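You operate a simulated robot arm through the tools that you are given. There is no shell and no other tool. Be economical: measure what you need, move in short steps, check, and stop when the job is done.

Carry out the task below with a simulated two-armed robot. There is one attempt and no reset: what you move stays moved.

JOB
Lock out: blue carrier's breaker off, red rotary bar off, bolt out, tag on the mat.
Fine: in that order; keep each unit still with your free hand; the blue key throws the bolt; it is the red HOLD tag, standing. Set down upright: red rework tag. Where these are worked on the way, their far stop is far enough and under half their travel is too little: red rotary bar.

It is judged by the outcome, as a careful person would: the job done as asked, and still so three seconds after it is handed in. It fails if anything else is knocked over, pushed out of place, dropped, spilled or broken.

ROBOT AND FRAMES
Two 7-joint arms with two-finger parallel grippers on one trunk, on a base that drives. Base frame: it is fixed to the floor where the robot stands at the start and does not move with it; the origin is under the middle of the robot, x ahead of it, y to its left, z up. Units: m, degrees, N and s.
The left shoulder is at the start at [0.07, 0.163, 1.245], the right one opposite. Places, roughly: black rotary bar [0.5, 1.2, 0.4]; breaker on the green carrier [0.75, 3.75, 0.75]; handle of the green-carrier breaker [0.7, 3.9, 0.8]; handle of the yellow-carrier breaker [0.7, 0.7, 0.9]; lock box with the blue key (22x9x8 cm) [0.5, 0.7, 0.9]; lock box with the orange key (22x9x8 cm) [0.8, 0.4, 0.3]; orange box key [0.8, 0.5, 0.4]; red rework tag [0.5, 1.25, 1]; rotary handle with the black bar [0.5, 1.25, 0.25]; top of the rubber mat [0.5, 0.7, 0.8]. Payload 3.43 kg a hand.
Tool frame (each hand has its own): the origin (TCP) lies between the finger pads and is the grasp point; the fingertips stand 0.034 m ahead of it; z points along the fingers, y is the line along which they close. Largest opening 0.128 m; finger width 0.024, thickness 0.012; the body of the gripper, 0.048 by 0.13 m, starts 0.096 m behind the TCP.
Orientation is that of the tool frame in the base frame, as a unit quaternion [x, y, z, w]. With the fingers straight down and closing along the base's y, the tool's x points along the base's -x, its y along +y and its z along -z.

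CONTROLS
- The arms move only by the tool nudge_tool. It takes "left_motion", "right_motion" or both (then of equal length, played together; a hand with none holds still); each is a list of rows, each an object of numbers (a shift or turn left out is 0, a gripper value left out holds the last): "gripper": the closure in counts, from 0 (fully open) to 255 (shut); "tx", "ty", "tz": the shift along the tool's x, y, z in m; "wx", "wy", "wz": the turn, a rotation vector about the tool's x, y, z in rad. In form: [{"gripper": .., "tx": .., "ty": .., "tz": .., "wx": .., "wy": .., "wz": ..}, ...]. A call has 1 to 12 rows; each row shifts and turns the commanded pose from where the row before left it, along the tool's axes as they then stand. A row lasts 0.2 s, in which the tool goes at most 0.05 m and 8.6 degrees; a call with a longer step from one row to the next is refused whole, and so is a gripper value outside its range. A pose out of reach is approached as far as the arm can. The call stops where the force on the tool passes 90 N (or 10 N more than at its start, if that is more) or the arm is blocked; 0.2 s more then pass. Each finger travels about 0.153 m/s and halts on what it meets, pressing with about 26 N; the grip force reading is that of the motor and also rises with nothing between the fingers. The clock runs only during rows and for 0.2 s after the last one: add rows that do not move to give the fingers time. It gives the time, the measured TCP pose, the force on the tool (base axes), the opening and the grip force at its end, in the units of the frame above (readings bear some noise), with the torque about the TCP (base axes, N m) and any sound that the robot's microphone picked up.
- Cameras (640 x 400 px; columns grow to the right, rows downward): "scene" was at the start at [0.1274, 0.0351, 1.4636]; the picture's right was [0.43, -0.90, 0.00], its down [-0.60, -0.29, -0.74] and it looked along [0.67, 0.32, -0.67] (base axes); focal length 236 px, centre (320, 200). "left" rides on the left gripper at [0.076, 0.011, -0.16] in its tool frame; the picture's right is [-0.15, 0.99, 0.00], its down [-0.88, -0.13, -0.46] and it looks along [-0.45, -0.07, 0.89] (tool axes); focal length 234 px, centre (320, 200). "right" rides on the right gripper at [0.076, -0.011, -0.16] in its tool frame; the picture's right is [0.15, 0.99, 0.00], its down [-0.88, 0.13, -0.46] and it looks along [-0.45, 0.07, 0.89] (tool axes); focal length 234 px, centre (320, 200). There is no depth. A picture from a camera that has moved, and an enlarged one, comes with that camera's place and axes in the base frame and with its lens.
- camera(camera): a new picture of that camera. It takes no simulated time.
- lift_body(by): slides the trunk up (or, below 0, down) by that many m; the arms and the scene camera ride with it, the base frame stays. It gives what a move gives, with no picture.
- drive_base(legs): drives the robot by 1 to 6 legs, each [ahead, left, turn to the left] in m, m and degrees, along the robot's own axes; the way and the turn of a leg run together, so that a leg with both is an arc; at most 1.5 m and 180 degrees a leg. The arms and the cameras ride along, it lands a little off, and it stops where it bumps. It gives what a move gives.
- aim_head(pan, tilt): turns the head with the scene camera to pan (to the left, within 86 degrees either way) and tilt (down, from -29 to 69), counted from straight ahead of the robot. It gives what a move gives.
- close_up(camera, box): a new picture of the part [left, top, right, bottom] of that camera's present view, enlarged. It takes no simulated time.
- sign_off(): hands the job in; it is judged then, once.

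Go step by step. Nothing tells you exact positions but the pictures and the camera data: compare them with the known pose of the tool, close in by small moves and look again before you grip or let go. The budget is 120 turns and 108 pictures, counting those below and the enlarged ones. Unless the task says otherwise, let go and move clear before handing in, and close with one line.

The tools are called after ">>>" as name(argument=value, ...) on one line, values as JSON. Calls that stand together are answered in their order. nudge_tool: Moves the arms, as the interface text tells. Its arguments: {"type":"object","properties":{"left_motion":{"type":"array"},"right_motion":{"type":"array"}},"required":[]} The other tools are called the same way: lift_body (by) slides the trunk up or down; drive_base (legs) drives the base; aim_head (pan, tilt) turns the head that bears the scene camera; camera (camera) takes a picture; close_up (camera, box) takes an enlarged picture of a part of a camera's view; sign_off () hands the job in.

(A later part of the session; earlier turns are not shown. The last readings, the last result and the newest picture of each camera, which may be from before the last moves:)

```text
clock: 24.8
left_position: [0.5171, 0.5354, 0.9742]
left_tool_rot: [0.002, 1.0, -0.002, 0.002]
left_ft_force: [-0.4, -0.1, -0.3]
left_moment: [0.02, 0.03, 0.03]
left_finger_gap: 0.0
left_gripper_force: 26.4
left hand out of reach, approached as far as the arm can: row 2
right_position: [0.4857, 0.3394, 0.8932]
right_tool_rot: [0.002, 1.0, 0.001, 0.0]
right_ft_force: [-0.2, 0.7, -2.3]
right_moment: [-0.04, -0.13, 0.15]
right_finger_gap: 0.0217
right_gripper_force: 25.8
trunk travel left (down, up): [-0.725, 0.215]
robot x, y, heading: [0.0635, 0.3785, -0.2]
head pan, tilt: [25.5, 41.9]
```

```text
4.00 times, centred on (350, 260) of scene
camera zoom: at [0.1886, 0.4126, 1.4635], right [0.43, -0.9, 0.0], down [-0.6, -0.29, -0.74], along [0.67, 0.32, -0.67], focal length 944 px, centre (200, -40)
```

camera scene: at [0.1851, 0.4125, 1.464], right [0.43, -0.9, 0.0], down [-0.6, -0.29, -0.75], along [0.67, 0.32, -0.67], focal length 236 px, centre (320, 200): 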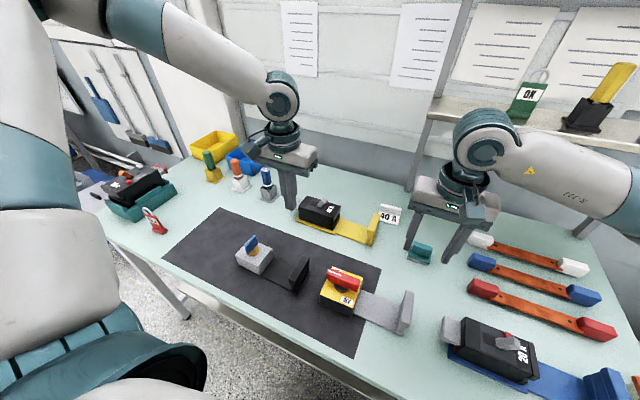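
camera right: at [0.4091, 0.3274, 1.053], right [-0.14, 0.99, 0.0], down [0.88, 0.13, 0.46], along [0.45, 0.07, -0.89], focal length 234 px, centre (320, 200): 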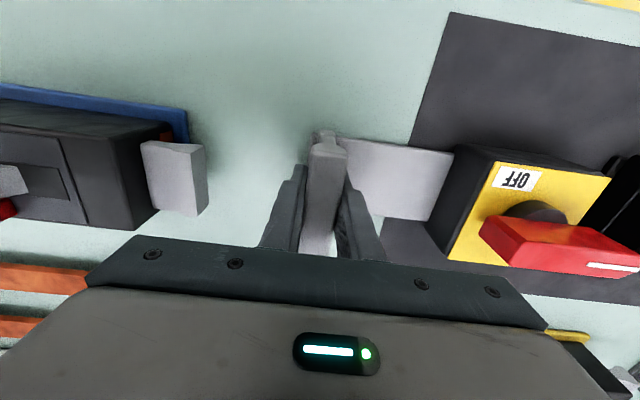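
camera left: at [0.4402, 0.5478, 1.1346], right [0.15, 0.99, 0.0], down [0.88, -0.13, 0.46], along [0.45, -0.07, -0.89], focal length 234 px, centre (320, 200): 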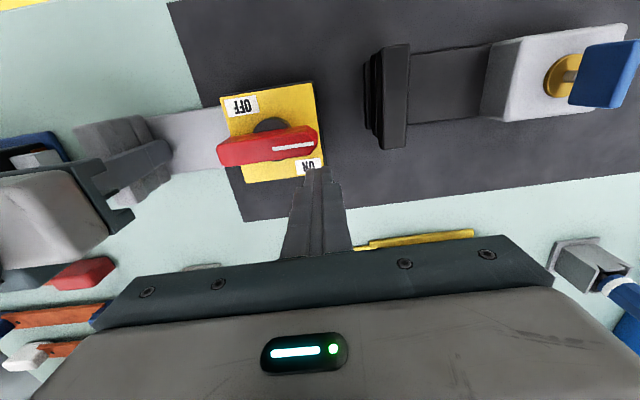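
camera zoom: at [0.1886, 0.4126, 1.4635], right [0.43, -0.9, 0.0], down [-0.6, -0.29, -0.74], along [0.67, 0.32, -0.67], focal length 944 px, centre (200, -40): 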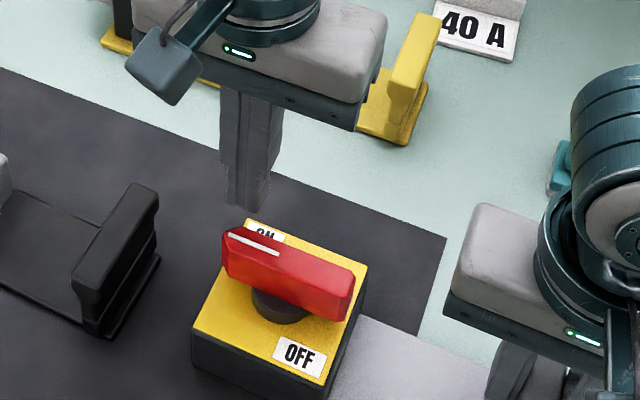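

Both blocked moves stopped when the hands were about 0.2 m apart, so it's probably the arms interfering. I'll tilt the left hand so its body leans to +y, and try going down.

>>> nudge_tool(left_motion=[{"wx": 0.1333}, {"wx": 0.1333}, {"wx": 0.1333}, {"ty": 0.006, "tz": 0.0143}, {"ty": 0.006, "tz": 0.0143}, {}])

>>> camera(camera="left")

>>> close_up(camera="scene", box=[270, 210, 430, 310])

```text
clock: 26.2
left_position: [0.5169, 0.5339, 0.9418]
left_tool_rot: [0.001, 0.98, -0.198, 0.0]
left_ft_force: [0.2, 0.1, 0.2]
left_moment: [-0.03, -0.01, 0.03]
left_finger_gap: 0.0
left_gripper_force: 25.8
right_position: [0.4859, 0.3387, 0.8944]
right_tool_rot: [0.001, 1.0, 0.0, 0.0]
right_ft_force: [-0.6, 0.8, -2.8]
right_moment: [-0.11, -0.13, 0.03]
right_finger_gap: 0.0219
right_gripper_force: 26.0
trunk travel left (down, up): [-0.725, 0.215]
robot x, y, heading: [0.0604, 0.3785, -0.4]
head pan, tilt: [25.5, 41.9]
```

```text
69 pictures are left
camera left: at [0.4396, 0.6082, 1.086], right [0.15, 0.91, -0.39], down [0.88, 0.06, 0.47], along [0.45, -0.41, -0.79], focal length 234 px, centre (320, 200)
```

left: 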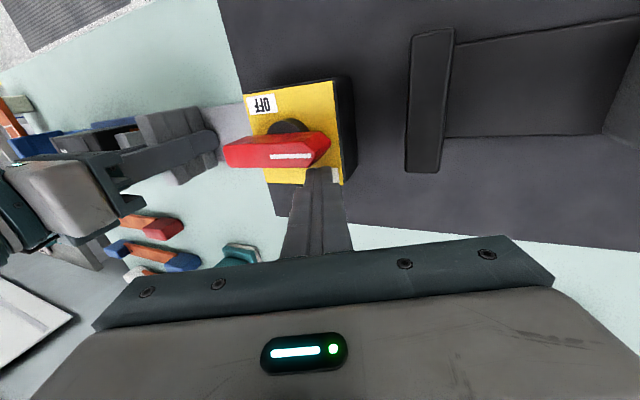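

```text
4.00 times, centred on (350, 260) of scene
camera zoom: at [0.1885, 0.4128, 1.4636], right [0.43, -0.9, 0.0], down [-0.6, -0.29, -0.74], along [0.67, 0.32, -0.67], focal length 944 px, centre (200, -40)
```

zoom: 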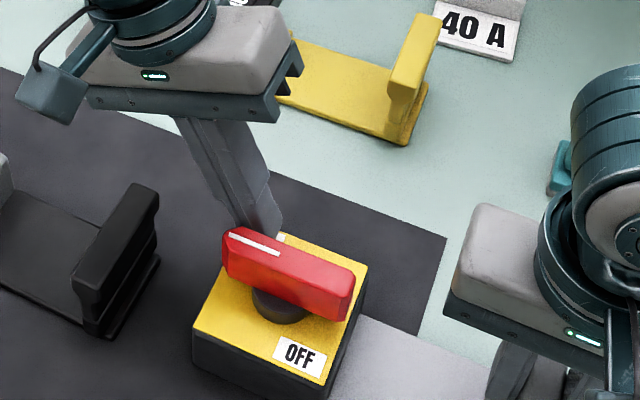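

Reached; the fingertip is just behind the bar's +y end on its +x side. I'll push it around along an arc.

>>> nudge_tool(left_motion=[{"tx": 0.009, "ty": 0.0046, "tz": -0.002}, {"tx": 0.015, "ty": 0.0046, "tz": -0.002}, {"tx": 0.015, "ty": 0.0046, "tz": -0.002}, {"tx": 0.012, "ty": -0.0028, "tz": 0.0012}])

>>> close_up(camera="left", box=[200, 60, 440, 210])

>>> close_up(camera="scene", box=[270, 210, 430, 310])

```text
clock: 27.2
left_position: [0.465, 0.5469, 0.9437]
left_tool_rot: [0.001, 0.98, -0.199, 0.0]
left_ft_force: [5.3, 2.7, 2.6]
left_moment: [0.0, -0.11, 0.05]
left_finger_gap: 0.0
left_gripper_force: 25.7
right_position: [0.4846, 0.3387, 0.8929]
right_tool_rot: [0.002, 1.0, 0.0, -0.002]
right_ft_force: [-6.5, -2.4, -3.0]
right_moment: [-0.02, -0.06, 0.97]
right_finger_gap: 0.026
right_gripper_force: 25.9
trunk travel left (down, up): [-0.725, 0.215]
robot x, y, heading: [0.0609, 0.3787, -0.3]
head pan, tilt: [25.5, 41.9]
```

```text
2.67 times, centred on (320, 135) of left
camera zoom: at [0.3892, 0.6203, 1.0866], right [0.15, 0.91, -0.38], down [0.88, 0.06, 0.47], along [0.45, -0.41, -0.79], focal length 624 px, centre (320, 373)
```

zoom: 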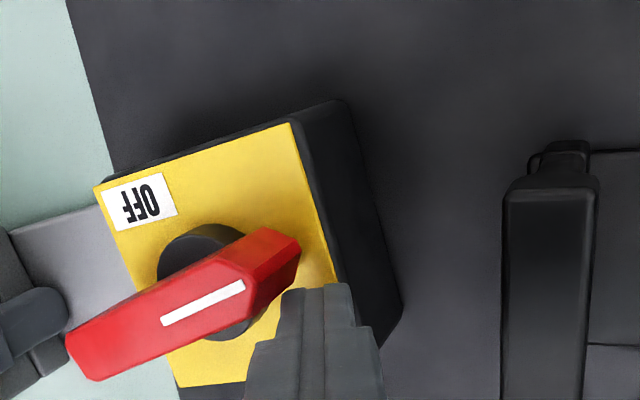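

```text
4.00 times, centred on (350, 260) of scene
camera zoom: at [0.1885, 0.4126, 1.4636], right [0.43, -0.9, 0.0], down [-0.6, -0.29, -0.74], along [0.67, 0.32, -0.67], focal length 944 px, centre (200, -40)
```

zoom: 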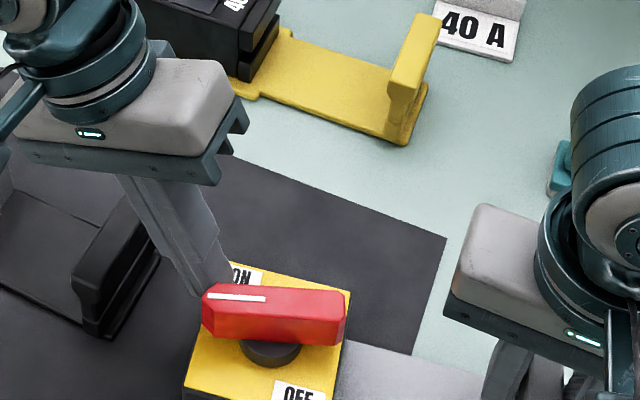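

The held unit has yawed a little in the right grip, because pushing the end makes a large moment about the upright. I'll back off and see whether it springs back.

>>> nudge_tool(left_motion=[{"tx": -0.015}, {"tx": -0.02, "tz": -0.01}, {"tz": -0.03, "ty": -0.01}, {"tz": -0.03, "ty": 0.01}])

>>> camera(camera="right")

>>> close_up(camera="scene", box=[270, 210, 430, 310])

```text
clock: 28.2
left_position: [0.4984, 0.575, 1.0074]
left_tool_rot: [0.001, 0.98, -0.2, 0.001]
left_ft_force: [0.3, -0.4, -0.2]
left_moment: [-0.02, 0.01, 0.02]
left_finger_gap: 0.0
left_gripper_force: 26.1
right_position: [0.4845, 0.3408, 0.8948]
right_tool_rot: [0.002, 1.0, 0.0, 0.0]
right_ft_force: [0.7, -0.1, -2.1]
right_moment: [-0.08, 0.15, 0.05]
right_finger_gap: 0.022
right_gripper_force: 25.6
trunk travel left (down, up): [-0.725, 0.215]
robot x, y, heading: [0.0596, 0.375, -0.4]
head pan, tilt: [25.5, 41.9]
```

```text
65 pictures are left
camera right: at [0.4086, 0.3286, 1.0536], right [-0.14, 0.99, 0.0], down [0.88, 0.13, 0.46], along [0.45, 0.06, -0.89], focal length 234 px, centre (320, 200)
```

right: 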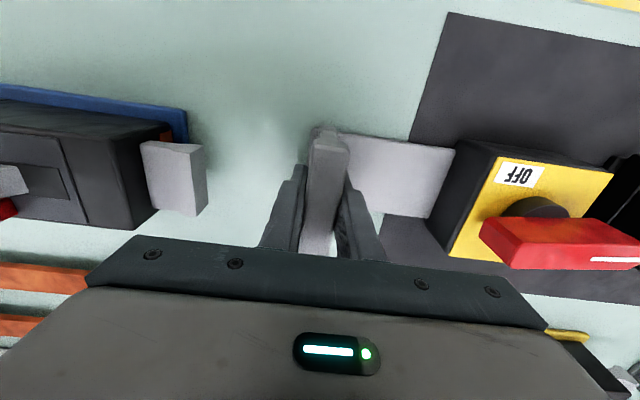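

```text
4.00 times, centred on (350, 260) of scene
camera zoom: at [0.1875, 0.4144, 1.4636], right [0.43, -0.9, 0.0], down [-0.6, -0.29, -0.74], along [0.67, 0.32, -0.67], focal length 944 px, centre (200, -40)
```

zoom: 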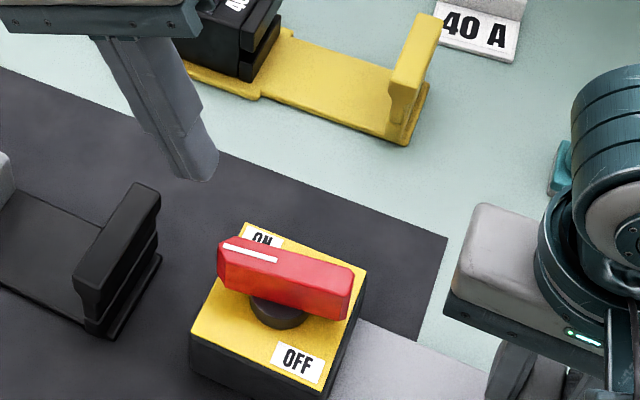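

The unit sprang back fully and the bar turned only about 10°. I'll grip the bar and turn it with a pure couple instead: left hand at yaw −80°, leaning to +y.

>>> nudge_tool(left_motion=[{"wx": -0.1333, "gripper": 160}, {"wx": -0.1333}, {"wx": -0.1333}, {"wz": 0.14}, {"wz": 0.14}, {"wz": 0.14}, {"wz": 0.14}, {"wz": 0.14}, {"wz": 0.14}, {"wz": 0.14}, {"wz": 0.14}, {"wz": 0.14}])

>>> nudge_tool(left_motion=[{"wz": 0.14}, {"wy": -0.14}, {"wy": -0.14}, {"wy": -0.14}, {"wy": -0.08}, {}])

>>> camera(camera="left")

```text
clock: 30.8
left_position: [0.5008, 0.5738, 1.0082]
left_tool_rot: [0.592, 0.806, 0.001, 0.0]
left_ft_force: [0.3, -0.2, -0.5]
left_moment: [0.0, -0.01, -0.01]
left_finger_gap: 0.0478
left_gripper_force: 0.1
right_position: [0.4851, 0.3395, 0.895]
right_tool_rot: [0.002, 1.0, 0.0, 0.0]
right_ft_force: [-0.3, -0.9, -2.8]
right_moment: [-0.11, -0.1, 0.09]
right_finger_gap: 0.0218
right_gripper_force: 26.1
trunk travel left (down, up): [-0.725, 0.215]
robot x, y, heading: [0.0604, 0.3784, -0.0]
head pan, tilt: [25.5, 41.9]
```

```text
clock: 32.2
left_position: [0.4997, 0.5751, 1.0078]
left_tool_rot: [0.626, 0.74, -0.16, 0.189]
left_ft_force: [0.1, -0.9, -0.1]
left_moment: [0.02, 0.02, 0.0]
left_finger_gap: 0.0476
left_gripper_force: 0.0
right_position: [0.4852, 0.3395, 0.8948]
right_tool_rot: [0.002, 1.0, 0.0, 0.0]
right_ft_force: [-0.1, -1.5, -1.5]
right_moment: [-0.07, -0.09, 0.02]
right_finger_gap: 0.0216
right_gripper_force: 25.9
trunk travel left (down, up): [-0.725, 0.215]
robot x, y, heading: [0.061, 0.381, -0.2]
head pan, tilt: [25.5, 41.9]
```

```text
63 pictures are left
camera left: at [0.4874, 0.7177, 1.1119], right [1.0, 0.04, 0.07], down [-0.04, -0.57, 0.82], along [0.07, -0.82, -0.56], focal length 234 px, centre (320, 200)
```

left: 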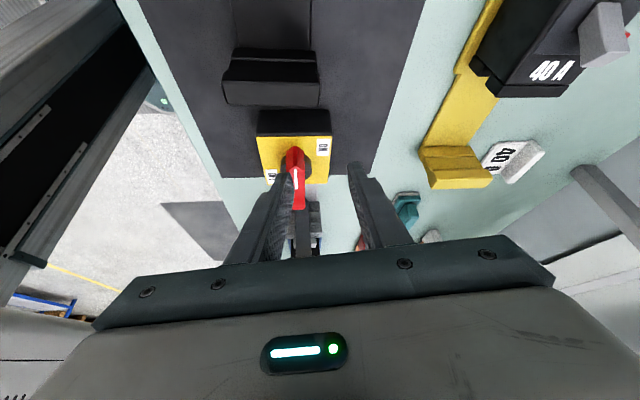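

Computed the tilted tool's axes. I'll move over the bar, keeping above it, and look.

>>> nudge_tool(left_motion=[{"tx": -0.0158, "ty": -0.0104, "tz": 0.0162}, {"tx": -0.0158, "ty": -0.0104, "tz": 0.0162}, {"tx": -0.0158, "ty": -0.0104, "tz": 0.0162}, {}])

>>> camera(camera="left")

>>> close_up(camera="scene", box=[270, 210, 430, 310])

```text
clock: 33.2
left_position: [0.4794, 0.5031, 0.988]
left_tool_rot: [0.626, 0.74, -0.16, 0.189]
left_ft_force: [0.5, -0.1, 0.8]
left_moment: [0.03, 0.03, -0.01]
left_finger_gap: 0.0476
left_gripper_force: 0.0
right_position: [0.4855, 0.3386, 0.8948]
right_tool_rot: [0.002, 1.0, 0.0, 0.001]
right_ft_force: [1.7, -1.5, -2.8]
right_moment: [0.0, 0.18, -0.05]
right_finger_gap: 0.0217
right_gripper_force: 26.0
trunk travel left (down, up): [-0.725, 0.215]
robot x, y, heading: [0.0604, 0.3752, 0.1]
head pan, tilt: [25.5, 41.9]
```

```text
62 pictures are left
camera left: at [0.4667, 0.648, 1.0917], right [1.0, 0.04, 0.07], down [-0.04, -0.57, 0.82], along [0.07, -0.82, -0.56], focal length 234 px, centre (320, 200)
```

left: 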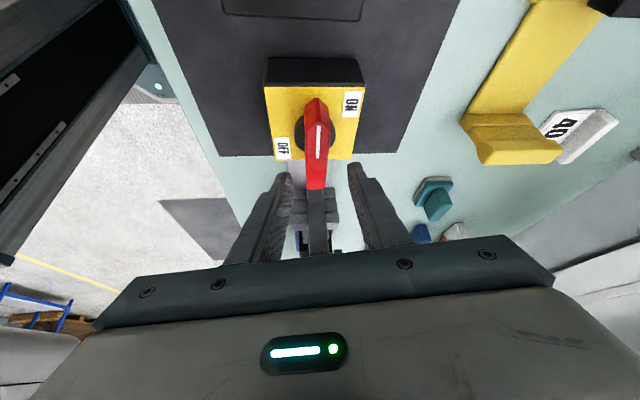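

```text
4.00 times, centred on (350, 260) of scene
camera zoom: at [0.1883, 0.4128, 1.4636], right [0.43, -0.9, 0.0], down [-0.6, -0.29, -0.74], along [0.67, 0.32, -0.67], focal length 944 px, centre (200, -40)
```

zoom: 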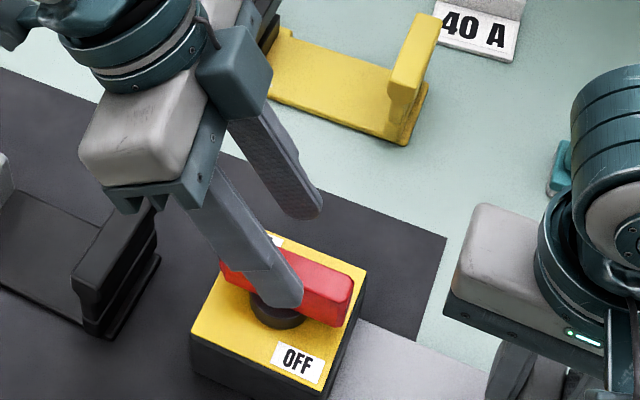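

The fingers straddle the bar. I'll go straight down 4 cm and look.

>>> nudge_tool(left_motion=[{"tx": 0.007, "tz": 0.0127}, {"tx": 0.007, "tz": 0.0127}, {"tx": 0.006, "tz": 0.0115}, {}])

>>> camera(camera="left")

>>> close_up(camera="scene", box=[270, 210, 430, 310])

```text
clock: 34.2
left_position: [0.4797, 0.5042, 0.9457]
left_tool_rot: [0.626, 0.74, -0.159, 0.188]
left_ft_force: [0.0, -0.3, 0.1]
left_moment: [-0.03, -0.01, -0.02]
left_finger_gap: 0.0476
left_gripper_force: 0.0
right_position: [0.4854, 0.3392, 0.8948]
right_tool_rot: [0.001, 1.0, -0.001, 0.0]
right_ft_force: [-0.2, -0.5, -2.6]
right_moment: [-0.11, -0.03, 0.03]
right_finger_gap: 0.0217
right_gripper_force: 26.1
trunk travel left (down, up): [-0.725, 0.215]
robot x, y, heading: [0.0618, 0.3773, -0.3]
head pan, tilt: [25.5, 41.9]
```

```text
60 pictures are left
camera left: at [0.4669, 0.6481, 1.0498], right [1.0, 0.04, 0.07], down [-0.04, -0.57, 0.82], along [0.07, -0.82, -0.57], focal length 234 px, centre (320, 200)
```

left: 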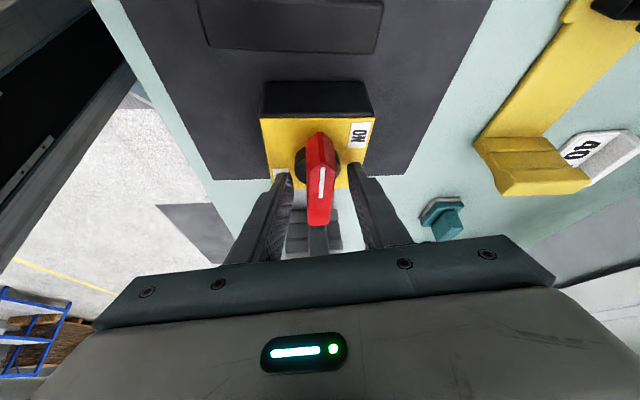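

```text
4.00 times, centred on (350, 260) of scene
camera zoom: at [0.1886, 0.4126, 1.4635], right [0.43, -0.9, 0.0], down [-0.6, -0.29, -0.74], along [0.67, 0.32, -0.67], focal length 944 px, centre (200, -40)
```

zoom: 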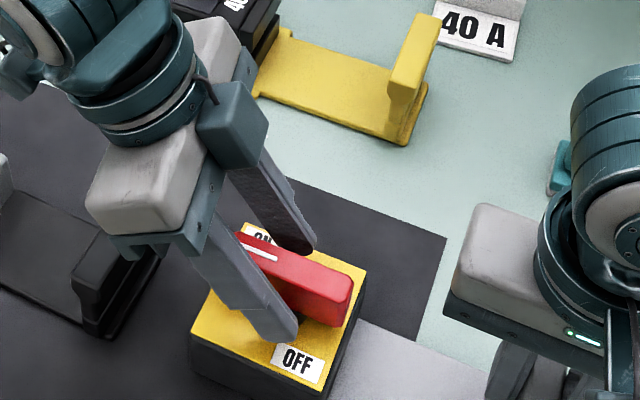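

The bar is between the pads. I'll close on it and check.

>>> nudge_tool(left_motion=[{"gripper": 255}, {}, {}])

>>> close_up(camera="scene", box=[270, 210, 430, 310])

```text
clock: 35.0
left_position: [0.4802, 0.5049, 0.9459]
left_tool_rot: [0.625, 0.741, -0.159, 0.189]
left_ft_force: [-2.9, -2.4, 0.3]
left_moment: [-0.09, 0.08, -0.12]
left_finger_gap: 0.0196
left_gripper_force: 25.5
right_position: [0.4862, 0.3387, 0.8945]
right_tool_rot: [0.002, 1.0, 0.001, 0.0]
right_ft_force: [2.7, 1.2, -2.4]
right_moment: [-0.16, 0.19, -0.36]
right_finger_gap: 0.0219
right_gripper_force: 26.3
trunk travel left (down, up): [-0.725, 0.215]
robot x, y, heading: [0.0627, 0.3759, -0.1]
head pan, tilt: [25.5, 41.9]
```

```text
4.00 times, centred on (350, 260) of scene
camera zoom: at [0.1888, 0.4127, 1.4635], right [0.43, -0.9, 0.0], down [-0.6, -0.29, -0.74], along [0.67, 0.32, -0.67], focal length 944 px, centre (200, -40)
```

zoom: 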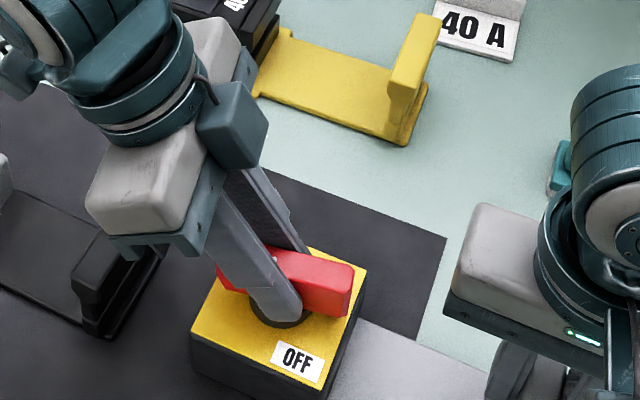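

Gripped with low forces. I'll turn about the vertical through the bar's centre by roughly 40°.

>>> nudge_tool(left_motion=[{"wx": -0.0672, "wz": -0.123, "ty": -0.0016}, {"wx": -0.0672, "wz": -0.123, "ty": -0.0016}, {"wx": -0.0672, "wz": -0.123, "ty": -0.0016}, {"wx": -0.0672, "wz": -0.123, "ty": -0.0016}, {"wx": -0.0672, "wz": -0.123, "ty": -0.0016}])

>>> close_up(camera="scene", box=[270, 210, 430, 310])

```text
clock: 36.2
left_position: [0.5112, 0.5055, 0.9424]
left_tool_rot: [0.336, 0.909, -0.092, 0.23]
left_ft_force: [-16.7, -52.2, -7.8]
left_moment: [-0.41, 0.28, -0.65]
left_finger_gap: 0.0199
left_gripper_force: 26.1
left hand out of reach, approached as far as the arm can: row 3, 4, 5
right_position: [0.4862, 0.345, 0.896]
right_tool_rot: [0.001, 1.0, 0.007, 0.001]
right_ft_force: [18.4, 52.5, 2.7]
right_moment: [-1.61, 0.62, -0.89]
right_finger_gap: 0.0283
right_gripper_force: 26.3
trunk travel left (down, up): [-0.725, 0.215]
robot x, y, heading: [0.0601, 0.3837, 0.0]
head pan, tilt: [25.5, 41.9]
```

```text
4.00 times, centred on (350, 260) of scene
camera zoom: at [0.1899, 0.4135, 1.4631], right [0.43, -0.9, 0.0], down [-0.61, -0.29, -0.74], along [0.67, 0.32, -0.67], focal length 944 px, centre (200, -40)
```

zoom: 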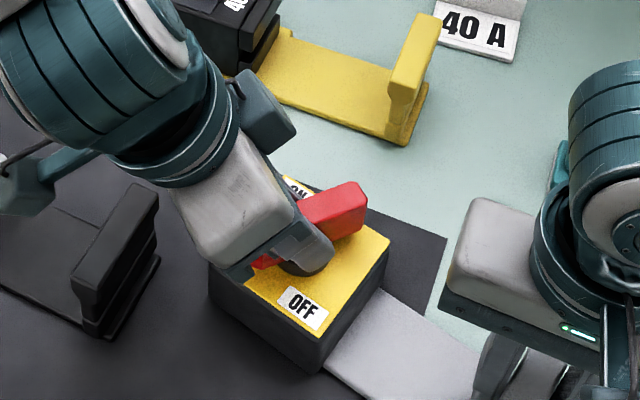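

The left arm hit its limit mid-turn and dragged the unit a bit, but the bar is now roughly 70° round. I'll open the left fingers to unload it, and look.

>>> nudge_tool(left_motion=[{"gripper": 200}, {"gripper": 160}, {}])

>>> close_up(camera="scene", box=[270, 210, 430, 310])

>>> camera(camera="right")

```text
clock: 37.0
left_position: [0.5146, 0.5079, 0.9433]
left_tool_rot: [0.333, 0.91, -0.084, 0.232]
left_ft_force: [-1.6, -1.6, 1.8]
left_moment: [-0.05, 0.0, -0.01]
left_finger_gap: 0.0486
left_gripper_force: 0.8
right_position: [0.4849, 0.3373, 0.8937]
right_tool_rot: [0.002, 1.0, 0.0, -0.002]
right_ft_force: [2.9, -1.0, 2.9]
right_moment: [0.21, 0.24, -0.52]
right_finger_gap: 0.0273
right_gripper_force: 26.1
trunk travel left (down, up): [-0.725, 0.215]
robot x, y, heading: [0.0632, 0.3753, -0.4]
head pan, tilt: [25.5, 41.9]
```

```text
4.00 times, centred on (350, 260) of scene
camera zoom: at [0.1883, 0.4122, 1.4636], right [0.43, -0.9, 0.0], down [-0.6, -0.28, -0.74], along [0.67, 0.32, -0.67], focal length 944 px, centre (200, -40)
```

zoom: 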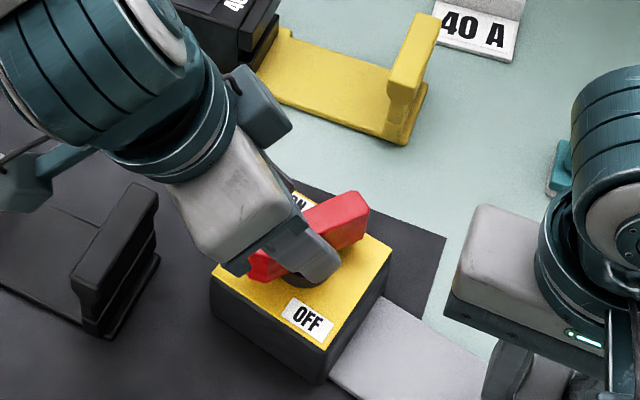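

```text
55 pictures are left
camera right: at [0.4091, 0.3266, 1.0531], right [-0.14, 0.99, 0.0], down [0.88, 0.13, 0.45], along [0.45, 0.06, -0.89], focal length 234 px, centre (320, 200)
```

right: 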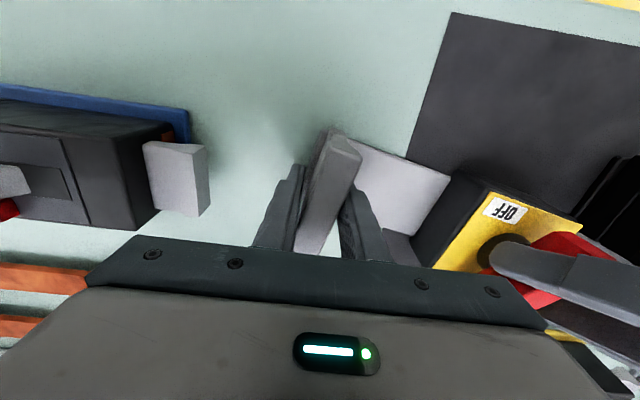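

The unit is still yawed, likely still caught between the left fingers. I'll lift the left hand straight up and away.

>>> nudge_tool(left_motion=[{"gripper": 110}, {"tx": -0.0143, "tz": -0.0263}, {"tx": -0.0143, "tz": -0.0263}, {"tx": -0.0143, "tz": -0.0263}, {"tx": 0.0113, "ty": 0.0153, "tz": -0.0061}, {"tx": 0.0113, "ty": 0.0153, "tz": -0.0061}, {"tx": 0.0113, "ty": 0.0153, "tz": -0.0061}, {"tx": 0.0113, "ty": 0.0153, "tz": -0.0061}, {}])

>>> camera(camera="right")

>>> close_up(camera="scene", box=[270, 210, 430, 310])

```text
clock: 39.0
left_position: [0.5317, 0.5867, 1.0305]
left_tool_rot: [0.333, 0.91, -0.084, 0.233]
left_ft_force: [0.7, -0.1, -0.4]
left_moment: [-0.04, -0.01, 0.02]
left_finger_gap: 0.0728
left_gripper_force: 0.0
left hand out of reach, approached as far as the arm can: row 2, 3, 5
right_position: [0.4853, 0.3389, 0.8948]
right_tool_rot: [0.002, 1.0, 0.001, 0.0]
right_ft_force: [-0.7, 1.4, -2.7]
right_moment: [-0.08, 0.14, 0.04]
right_finger_gap: 0.0221
right_gripper_force: 26.7
trunk travel left (down, up): [-0.725, 0.215]
robot x, y, heading: [0.0615, 0.3763, -0.1]
head pan, tilt: [25.5, 41.9]
```

```text
54 pictures are left
camera right: at [0.4095, 0.3273, 1.0531], right [-0.14, 0.99, 0.0], down [0.88, 0.13, 0.46], along [0.45, 0.07, -0.89], focal length 234 px, centre (320, 200)
```

right: 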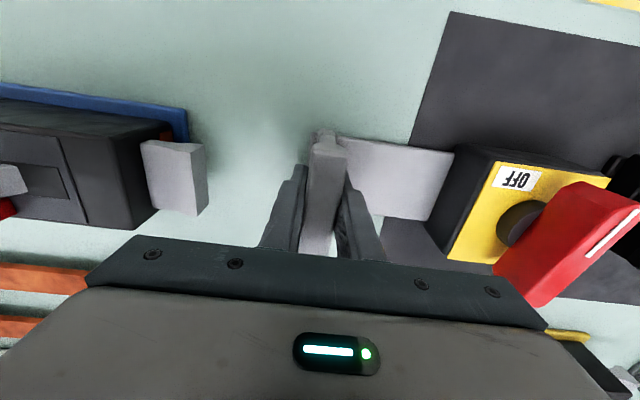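

```text
4.00 times, centred on (350, 260) of scene
camera zoom: at [0.189, 0.4124, 1.4635], right [0.43, -0.9, 0.0], down [-0.61, -0.28, -0.74], along [0.67, 0.32, -0.67], focal length 944 px, centre (200, -40)
```

zoom: 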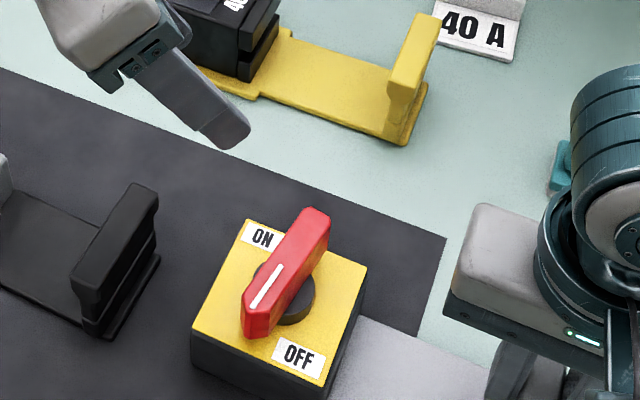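

Excellent: the unit sprang back to its place and the bar now points almost to OFF. I'll reorient the left hand (yaw 0, lean +y, closed) to nudge it to the stop from the +y side.

>>> nudge_tool(left_motion=[{"gripper": 255, "wy": 0.125}, {"wy": 0.125}, {"wy": 0.125}, {"wy": 0.125}, {"wz": -0.14}, {"wz": -0.14}, {"wz": -0.14}, {"wz": -0.14}, {"wz": -0.14}, {"wx": 0.14}, {"wx": 0.14}, {"wx": 0.14}])

>>> close_up(camera="left", box=[160, 60, 480, 260])

```text
clock: 41.6
left_position: [0.5317, 0.5892, 1.0302]
left_tool_rot: [-0.001, 0.978, -0.209, 0.0]
left_ft_force: [-0.3, 0.8, 0.5]
left_moment: [-0.06, 0.0, 0.0]
left_finger_gap: 0.0
left_gripper_force: 26.1
right_position: [0.4852, 0.3392, 0.8955]
right_tool_rot: [0.002, 1.0, 0.0, 0.0]
right_ft_force: [-0.1, 0.8, -4.7]
right_moment: [-0.28, 0.09, -0.07]
right_finger_gap: 0.0219
right_gripper_force: 25.9
trunk travel left (down, up): [-0.725, 0.215]
robot x, y, heading: [0.0575, 0.3768, -0.1]
head pan, tilt: [25.5, 41.9]
```

```text
2.00 times, centred on (320, 160) of left
camera zoom: at [0.4541, 0.6651, 1.1719], right [0.15, 0.9, -0.41], down [0.88, 0.07, 0.47], along [0.45, -0.43, -0.78], focal length 468 px, centre (320, 280)
```

zoom: 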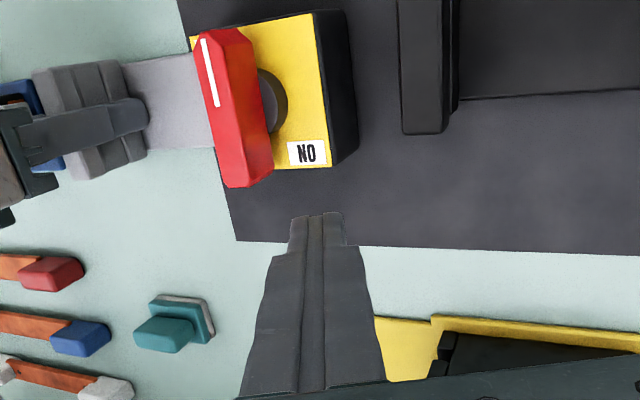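

The bar's ends triangulate to [0.443, 0.495] and [0.525, 0.491], so it is essentially at OFF, about 87–90° turned. I'll release the gray upright, raise both hands and drive left toward the lock box.

>>> nudge_tool(right_motion=[{"gripper": 125}, {}, {"tz": -0.04}, {"tz": -0.045}, {"tz": -0.045}, {"tz": -0.045}], left_motion=[{"wx": -0.14}, {"wx": -0.14}, {"wx": -0.14}, {"tz": -0.02}, {"tz": -0.02}, {"tz": -0.02}])

>>> drive_base(legs=[[0.0, 0.28, 0.0]])

>>> camera(camera="scene")

>>> camera(camera="right")

>>> camera(camera="left")

```text
clock: 43.0
left_position: [0.5305, 0.5868, 1.0909]
left_tool_rot: [0.001, 1.0, 0.0, 0.0]
left_ft_force: [-1.0, 0.0, 0.0]
left_moment: [0.0, -0.01, 0.01]
left_finger_gap: 0.0
left_gripper_force: 25.8
right_position: [0.4839, 0.3375, 1.0693]
right_tool_rot: [0.002, 1.0, 0.0, 0.0]
right_ft_force: [-0.3, 0.4, 0.1]
right_moment: [-0.03, -0.02, 0.01]
right_finger_gap: 0.0655
right_gripper_force: 0.1
trunk travel left (down, up): [-0.725, 0.215]
robot x, y, heading: [0.0605, 0.3771, -0.1]
head pan, tilt: [25.5, 41.9]
```

```text
clock: 44.9
left_position: [0.5307, 0.8664, 1.0913]
left_tool_rot: [0.0, 1.0, 0.0, 0.0]
left_ft_force: [0.3, 0.1, 0.0]
left_moment: [0.01, 0.0, 0.02]
left_finger_gap: 0.0
left_gripper_force: 25.5
right_position: [0.4866, 0.6175, 1.0681]
right_tool_rot: [-0.001, 1.0, 0.001, 0.0]
right_ft_force: [0.0, 0.3, 0.0]
right_moment: [-0.01, -0.02, 0.03]
right_finger_gap: 0.0653
right_gripper_force: 0.1
trunk travel left (down, up): [-0.725, 0.215]
robot x, y, heading: [0.0601, 0.6585, -0.1]
head pan, tilt: [25.5, 41.9]
```

```text
51 pictures are left
camera scene: at [0.1892, 0.6917, 1.4636], right [0.43, -0.9, 0.0], down [-0.6, -0.29, -0.74], along [0.67, 0.32, -0.67], focal length 236 px, centre (320, 200)
```

scene: 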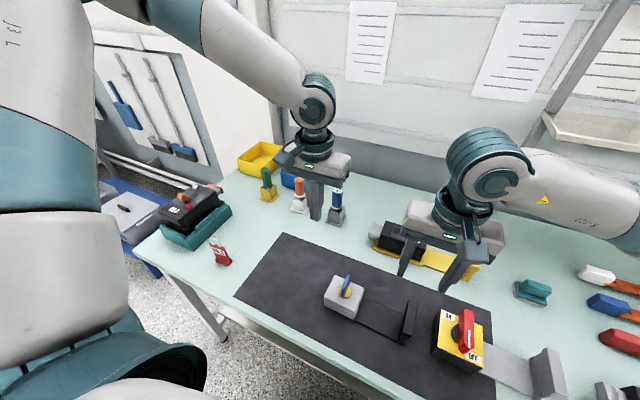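

```text
50 pictures are left
camera right: at [0.4103, 0.6064, 1.2276], right [-0.15, 0.99, 0.0], down [0.88, 0.13, 0.46], along [0.45, 0.07, -0.89], focal length 234 px, centre (320, 200)
```

right: 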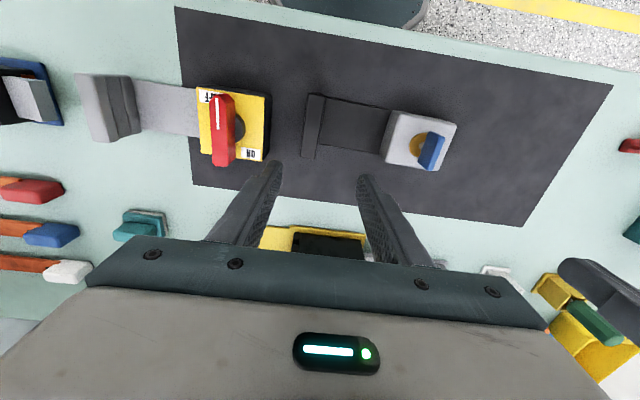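

```text
49 pictures are left
camera left: at [0.4548, 0.8789, 1.2505], right [0.15, 0.99, 0.0], down [0.88, -0.13, 0.46], along [0.45, -0.07, -0.89], focal length 234 px, centre (320, 200)
```

left: 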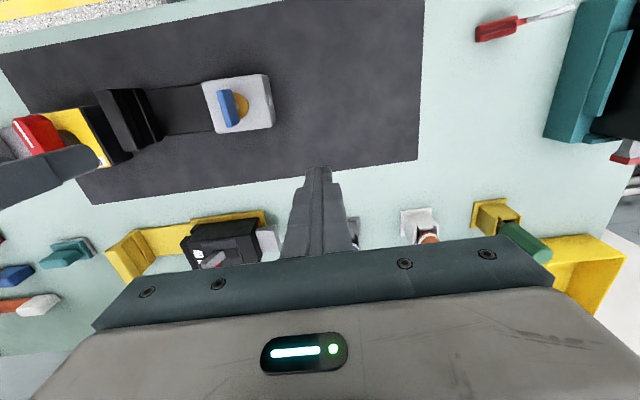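

The black upright is centred at about [0.468, 0.609] and spans x 0.424–0.511. The key bow is at [0.468, 0.761, 0.93]. This time I'll grip the upright across its length along x with the right hand at yaw +90, so the narrow side of that hand faces the left hand.

>>> nudge_tool(right_motion=[{"gripper": 0, "wz": -0.1428}, {"wz": -0.1428}, {"wz": -0.1428}, {"wz": -0.1428}, {"wz": -0.1428}, {"wz": -0.1428}, {"wz": -0.1428}, {"wz": -0.1428}, {"wz": -0.1428}, {"wz": -0.1428}, {"wz": -0.1428}])

>>> nudge_tool(right_motion=[{"wy": -0.1}, {"wy": -0.1}, {"wy": -0.1}, {}])

>>> camera(camera="right")

```text
clock: 47.3
left_position: [0.5309, 0.8688, 1.0919]
left_tool_rot: [0.001, 1.0, 0.0, -0.001]
left_ft_force: [0.0, -0.3, 0.3]
left_moment: [-0.02, 0.01, 0.03]
left_finger_gap: 0.0
left_gripper_force: 26.3
right_position: [0.4864, 0.6186, 1.0688]
right_tool_rot: [0.708, -0.706, -0.001, 0.0]
right_ft_force: [-0.4, 1.2, -0.1]
right_moment: [0.0, -0.01, 0.01]
right_finger_gap: 0.1279
right_gripper_force: 0.0
trunk travel left (down, up): [-0.725, 0.215]
robot x, y, heading: [0.0602, 0.6598, -0.1]
head pan, tilt: [25.5, 41.9]
```

```text
clock: 48.3
left_position: [0.5302, 0.8677, 1.0901]
left_tool_rot: [-0.001, 1.0, 0.0, 0.0]
left_ft_force: [0.2, -0.2, 0.5]
left_moment: [0.0, -0.01, -0.01]
left_finger_gap: 0.0002
left_gripper_force: 26.5
right_position: [0.4861, 0.6188, 1.0689]
right_tool_rot: [-0.698, 0.7, 0.107, 0.106]
right_ft_force: [-0.8, -0.3, -0.2]
right_moment: [-0.01, -0.04, -0.04]
right_finger_gap: 0.1281
right_gripper_force: 0.1
trunk travel left (down, up): [-0.725, 0.215]
robot x, y, heading: [0.0624, 0.6549, -0.2]
head pan, tilt: [25.5, 41.9]
```

```text
48 pictures are left
camera right: at [0.4974, 0.4987, 1.1981], right [-0.99, -0.14, -0.04], down [-0.13, 0.71, 0.7], along [-0.07, 0.69, -0.72], focal length 234 px, centre (320, 200)
```

right: 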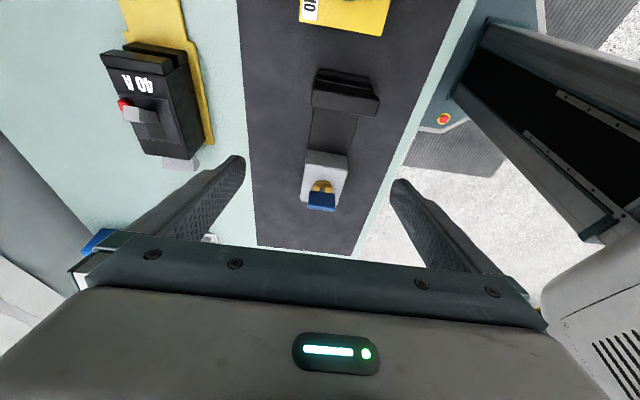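

The upright shows at [0.466, 0.605]. I'll go to just above it with the open leaned hand and check.

>>> nudge_tool(right_motion=[{"tx": 0.016, "ty": 0.0067, "tz": 0.0348}, {"tx": 0.016, "ty": 0.0067, "tz": 0.0348}, {"tx": 0.016, "ty": 0.0067, "tz": 0.0348}, {}])

>>> camera(camera="right")

>>> close_up(camera="scene", box=[320, 260, 480, 360])

```text
clock: 49.3
left_position: [0.5313, 0.8677, 1.0908]
left_tool_rot: [0.0, 1.0, 0.0, 0.001]
left_ft_force: [-0.2, -0.8, -0.2]
left_moment: [0.02, 0.05, 0.0]
left_finger_gap: 0.0
left_gripper_force: 26.4
right_position: [0.4655, 0.6036, 0.9554]
right_tool_rot: [-0.699, 0.7, 0.105, 0.105]
right_ft_force: [0.3, 0.4, 0.1]
right_moment: [-0.03, -0.02, -0.02]
right_finger_gap: 0.1278
right_gripper_force: 0.2
trunk travel left (down, up): [-0.725, 0.215]
robot x, y, heading: [0.0613, 0.6554, -0.3]
head pan, tilt: [25.5, 41.9]
```

```text
47 pictures are left
camera right: at [0.4771, 0.483, 1.0844], right [-0.99, -0.14, -0.04], down [-0.13, 0.71, 0.7], along [-0.07, 0.69, -0.72], focal length 234 px, centre (320, 200)
```

right: 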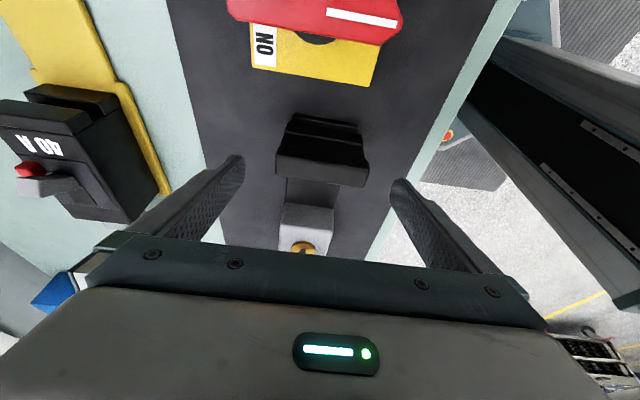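

```text
4.00 times, centred on (400, 310) of scene
camera zoom: at [0.1893, 0.6929, 1.4635], right [0.43, -0.9, 0.0], down [-0.6, -0.29, -0.74], along [0.67, 0.32, -0.67], focal length 944 px, centre (0, -240)
```

zoom: 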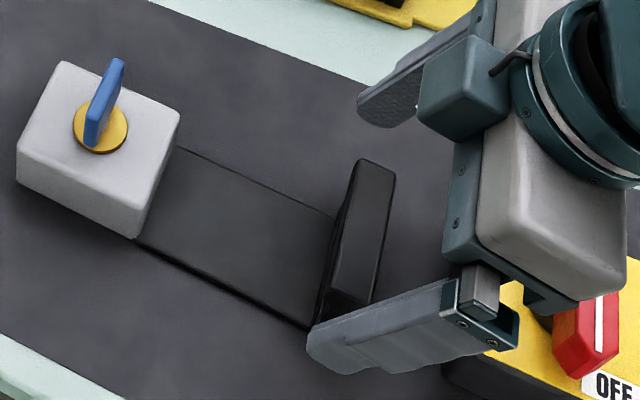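

Aligned: the fingers are outside both ends of the black upright. I'll lower 6 cm and close gently.

>>> nudge_tool(right_motion=[{"tx": 0.0055, "tz": 0.02}, {"tx": 0.0055, "tz": 0.02}, {"tx": 0.0055, "tz": 0.0198}, {}, {"gripper": 120}, {"gripper": 255}, {}, {}])

>>> camera(camera="right")

>>> close_up(camera="scene", box=[320, 260, 480, 360])

```text
clock: 51.1
left_position: [0.531, 0.8682, 1.0899]
left_tool_rot: [0.0, 1.0, 0.0, -0.001]
left_ft_force: [0.4, -0.7, 0.6]
left_moment: [0.04, 0.01, 0.02]
left_finger_gap: 0.0
left_gripper_force: 26.1
right_position: [0.466, 0.6064, 0.8921]
right_tool_rot: [-0.698, 0.7, 0.106, 0.105]
right_ft_force: [0.5, -0.7, 0.1]
right_moment: [0.01, -0.14, -0.05]
right_finger_gap: 0.0802
right_gripper_force: 26.1
trunk travel left (down, up): [-0.725, 0.215]
robot x, y, heading: [0.0604, 0.6588, 0.1]
head pan, tilt: [25.5, 41.9]
```

```text
45 pictures are left
camera right: at [0.4767, 0.4853, 1.0221], right [-0.99, -0.14, -0.04], down [-0.13, 0.71, 0.7], along [-0.07, 0.69, -0.72], focal length 234 px, centre (320, 200)
```

right: 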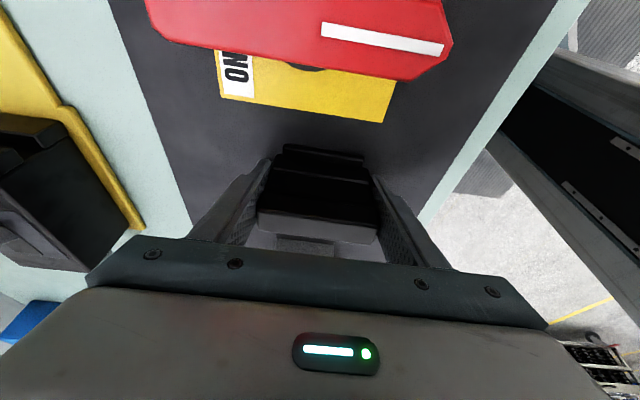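

```text
4.00 times, centred on (400, 310) of scene
camera zoom: at [0.1893, 0.6926, 1.4635], right [0.43, -0.9, 0.0], down [-0.6, -0.29, -0.74], along [0.67, 0.32, -0.67], focal length 944 px, centre (0, -240)
```

zoom: 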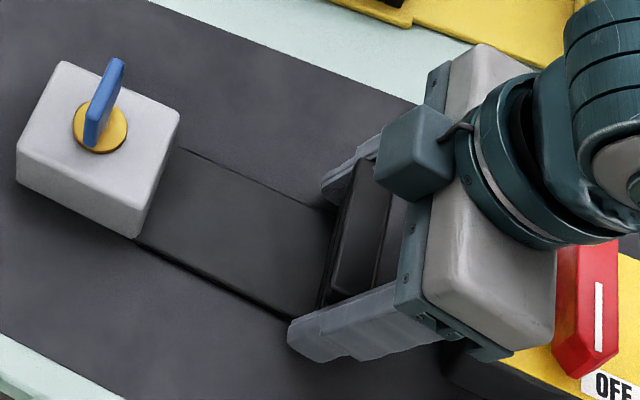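

The black upright is held with the hand out of the way. Now I'll take the left hand above the key at [0.474, 0.760].

>>> nudge_tool(left_motion=[{"gripper": 160, "tx": 0.01425, "ty": -0.027, "tz": 0.02625}, {"tx": 0.01425, "ty": -0.027, "tz": 0.02625}, {"tx": 0.01425, "ty": -0.027, "tz": 0.02625}, {"tx": 0.01425, "ty": -0.027, "tz": 0.02625}, {}])

>>> camera(camera="left")

>>> close_up(camera="scene", box=[260, 230, 420, 330])

```text
clock: 52.3
left_position: [0.4769, 0.8002, 1.0068]
left_tool_rot: [-0.001, 1.0, -0.001, 0.001]
left_ft_force: [0.1, -0.5, 0.0]
left_moment: [0.02, 0.02, -0.03]
left_finger_gap: 0.0476
left_gripper_force: 0.1
left hand out of reach, approached as far as the arm can: row 3, 4
right_position: [0.4663, 0.6046, 0.892]
right_tool_rot: [-0.699, 0.7, 0.107, 0.106]
right_ft_force: [-1.2, -0.3, -0.2]
right_moment: [-0.06, -0.07, 0.17]
right_finger_gap: 0.0802
right_gripper_force: 26.4
trunk travel left (down, up): [-0.725, 0.215]
robot x, y, heading: [0.0619, 0.6558, 0.1]
head pan, tilt: [25.5, 41.9]
```

```text
43 pictures are left
camera left: at [0.4014, 0.8109, 1.1658], right [0.15, 0.99, 0.0], down [0.88, -0.13, 0.46], along [0.45, -0.07, -0.89], focal length 234 px, centre (320, 200)
```

left: 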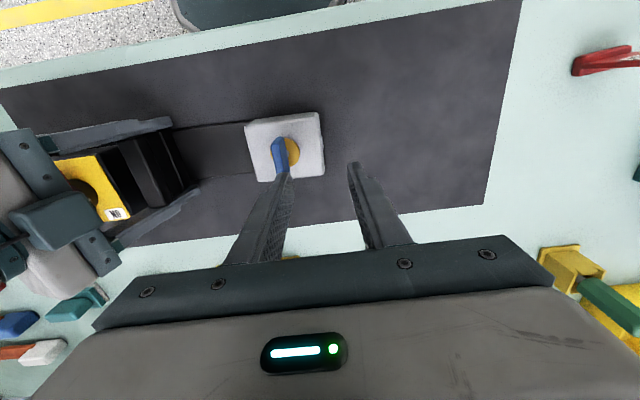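

```text
4.00 times, centred on (340, 280) of scene
camera zoom: at [0.1896, 0.6924, 1.4635], right [0.43, -0.9, 0.0], down [-0.6, -0.29, -0.74], along [0.67, 0.32, -0.67], focal length 944 px, centre (240, -120)
```

zoom: 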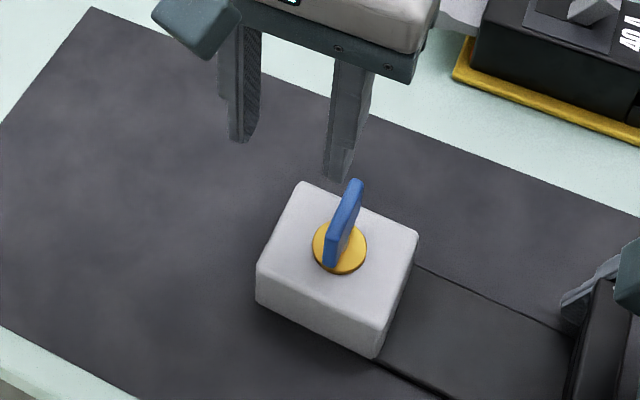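

The left arm again stops at about 0.14 m left of the robot's centreline, so it's a lateral limit of that arm and not the other hand. I'll release the upright, shift the robot 0.12 m to the right, and grip again.

>>> nudge_tool(right_motion=[{"gripper": 0}, {}, {"tx": -0.01, "tz": -0.032}, {"tx": -0.01, "tz": -0.032}, {"tx": -0.01, "tz": -0.032}], left_motion=[{"tz": -0.02}, {"tz": -0.02}, {"tz": -0.02}, {}, {}])

>>> drive_base(legs=[[0.0, -0.12, 0.0]])

>>> nudge_tool(right_motion=[{"tx": -0.0382, "tz": 0.0118}, {"tx": -0.0382, "tz": 0.0118}, {"tx": -0.0382, "tz": 0.0118}, {}], left_motion=[{"ty": 0.03}, {"ty": 0.03}, {"ty": 0.03}, {}])

>>> camera(camera="right")

```text
clock: 53.5
left_position: [0.4775, 0.7988, 1.0664]
left_tool_rot: [0.0, 1.0, 0.0, 0.001]
left_ft_force: [0.0, -0.8, -1.3]
left_moment: [0.01, 0.03, -0.01]
left_finger_gap: 0.0478
left_gripper_force: 0.0
right_position: [0.4656, 0.6063, 0.9938]
right_tool_rot: [-0.698, 0.7, 0.106, 0.105]
right_ft_force: [-0.4, -0.8, 0.3]
right_moment: [0.02, 0.0, -0.04]
right_finger_gap: 0.1283
right_gripper_force: 0.1
trunk travel left (down, up): [-0.725, 0.215]
robot x, y, heading: [0.0611, 0.6567, -0.1]
head pan, tilt: [25.5, 41.9]
```

```text
clock: 54.8
left_position: [0.4769, 0.678, 1.0659]
left_tool_rot: [0.0, 1.0, 0.0, 0.0]
left_ft_force: [-0.3, -0.1, 0.4]
left_moment: [0.01, -0.02, -0.01]
left_finger_gap: 0.0479
left_gripper_force: 0.1
right_position: [0.4641, 0.4843, 0.9947]
right_tool_rot: [-0.698, 0.7, 0.106, 0.106]
right_ft_force: [-1.2, 0.0, 0.4]
right_moment: [-0.01, 0.01, 0.02]
right_finger_gap: 0.128
right_gripper_force: 0.1
trunk travel left (down, up): [-0.725, 0.215]
robot x, y, heading: [0.0625, 0.5382, 0.3]
head pan, tilt: [25.5, 41.9]
```

```text
clock: 55.8
left_position: [0.4783, 0.7667, 1.0675]
left_tool_rot: [0.001, 1.0, 0.0, -0.001]
left_ft_force: [-0.2, 0.1, -1.2]
left_moment: [0.04, -0.01, 0.01]
left_finger_gap: 0.0475
left_gripper_force: 0.0
right_position: [0.4654, 0.6048, 0.9937]
right_tool_rot: [-0.698, 0.7, 0.107, 0.107]
right_ft_force: [0.2, -0.7, -0.3]
right_moment: [0.01, -0.01, 0.0]
right_finger_gap: 0.128
right_gripper_force: 0.0
trunk travel left (down, up): [-0.725, 0.215]
robot x, y, heading: [0.0607, 0.539, -0.1]
head pan, tilt: [25.5, 41.9]
```

```text
41 pictures are left
camera right: at [0.4771, 0.4842, 1.1228], right [-0.99, -0.14, -0.04], down [-0.13, 0.71, 0.7], along [-0.07, 0.69, -0.72], focal length 234 px, centre (320, 200)
```

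right: 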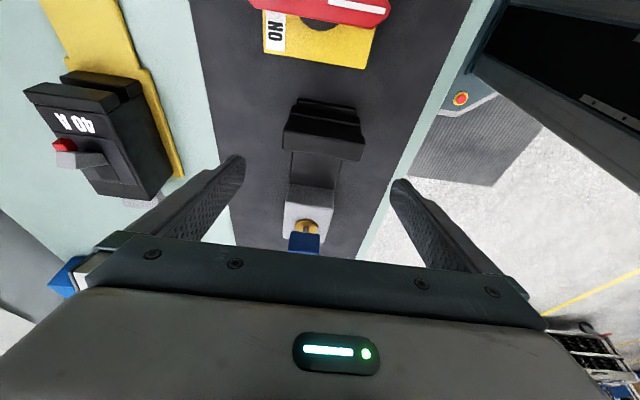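

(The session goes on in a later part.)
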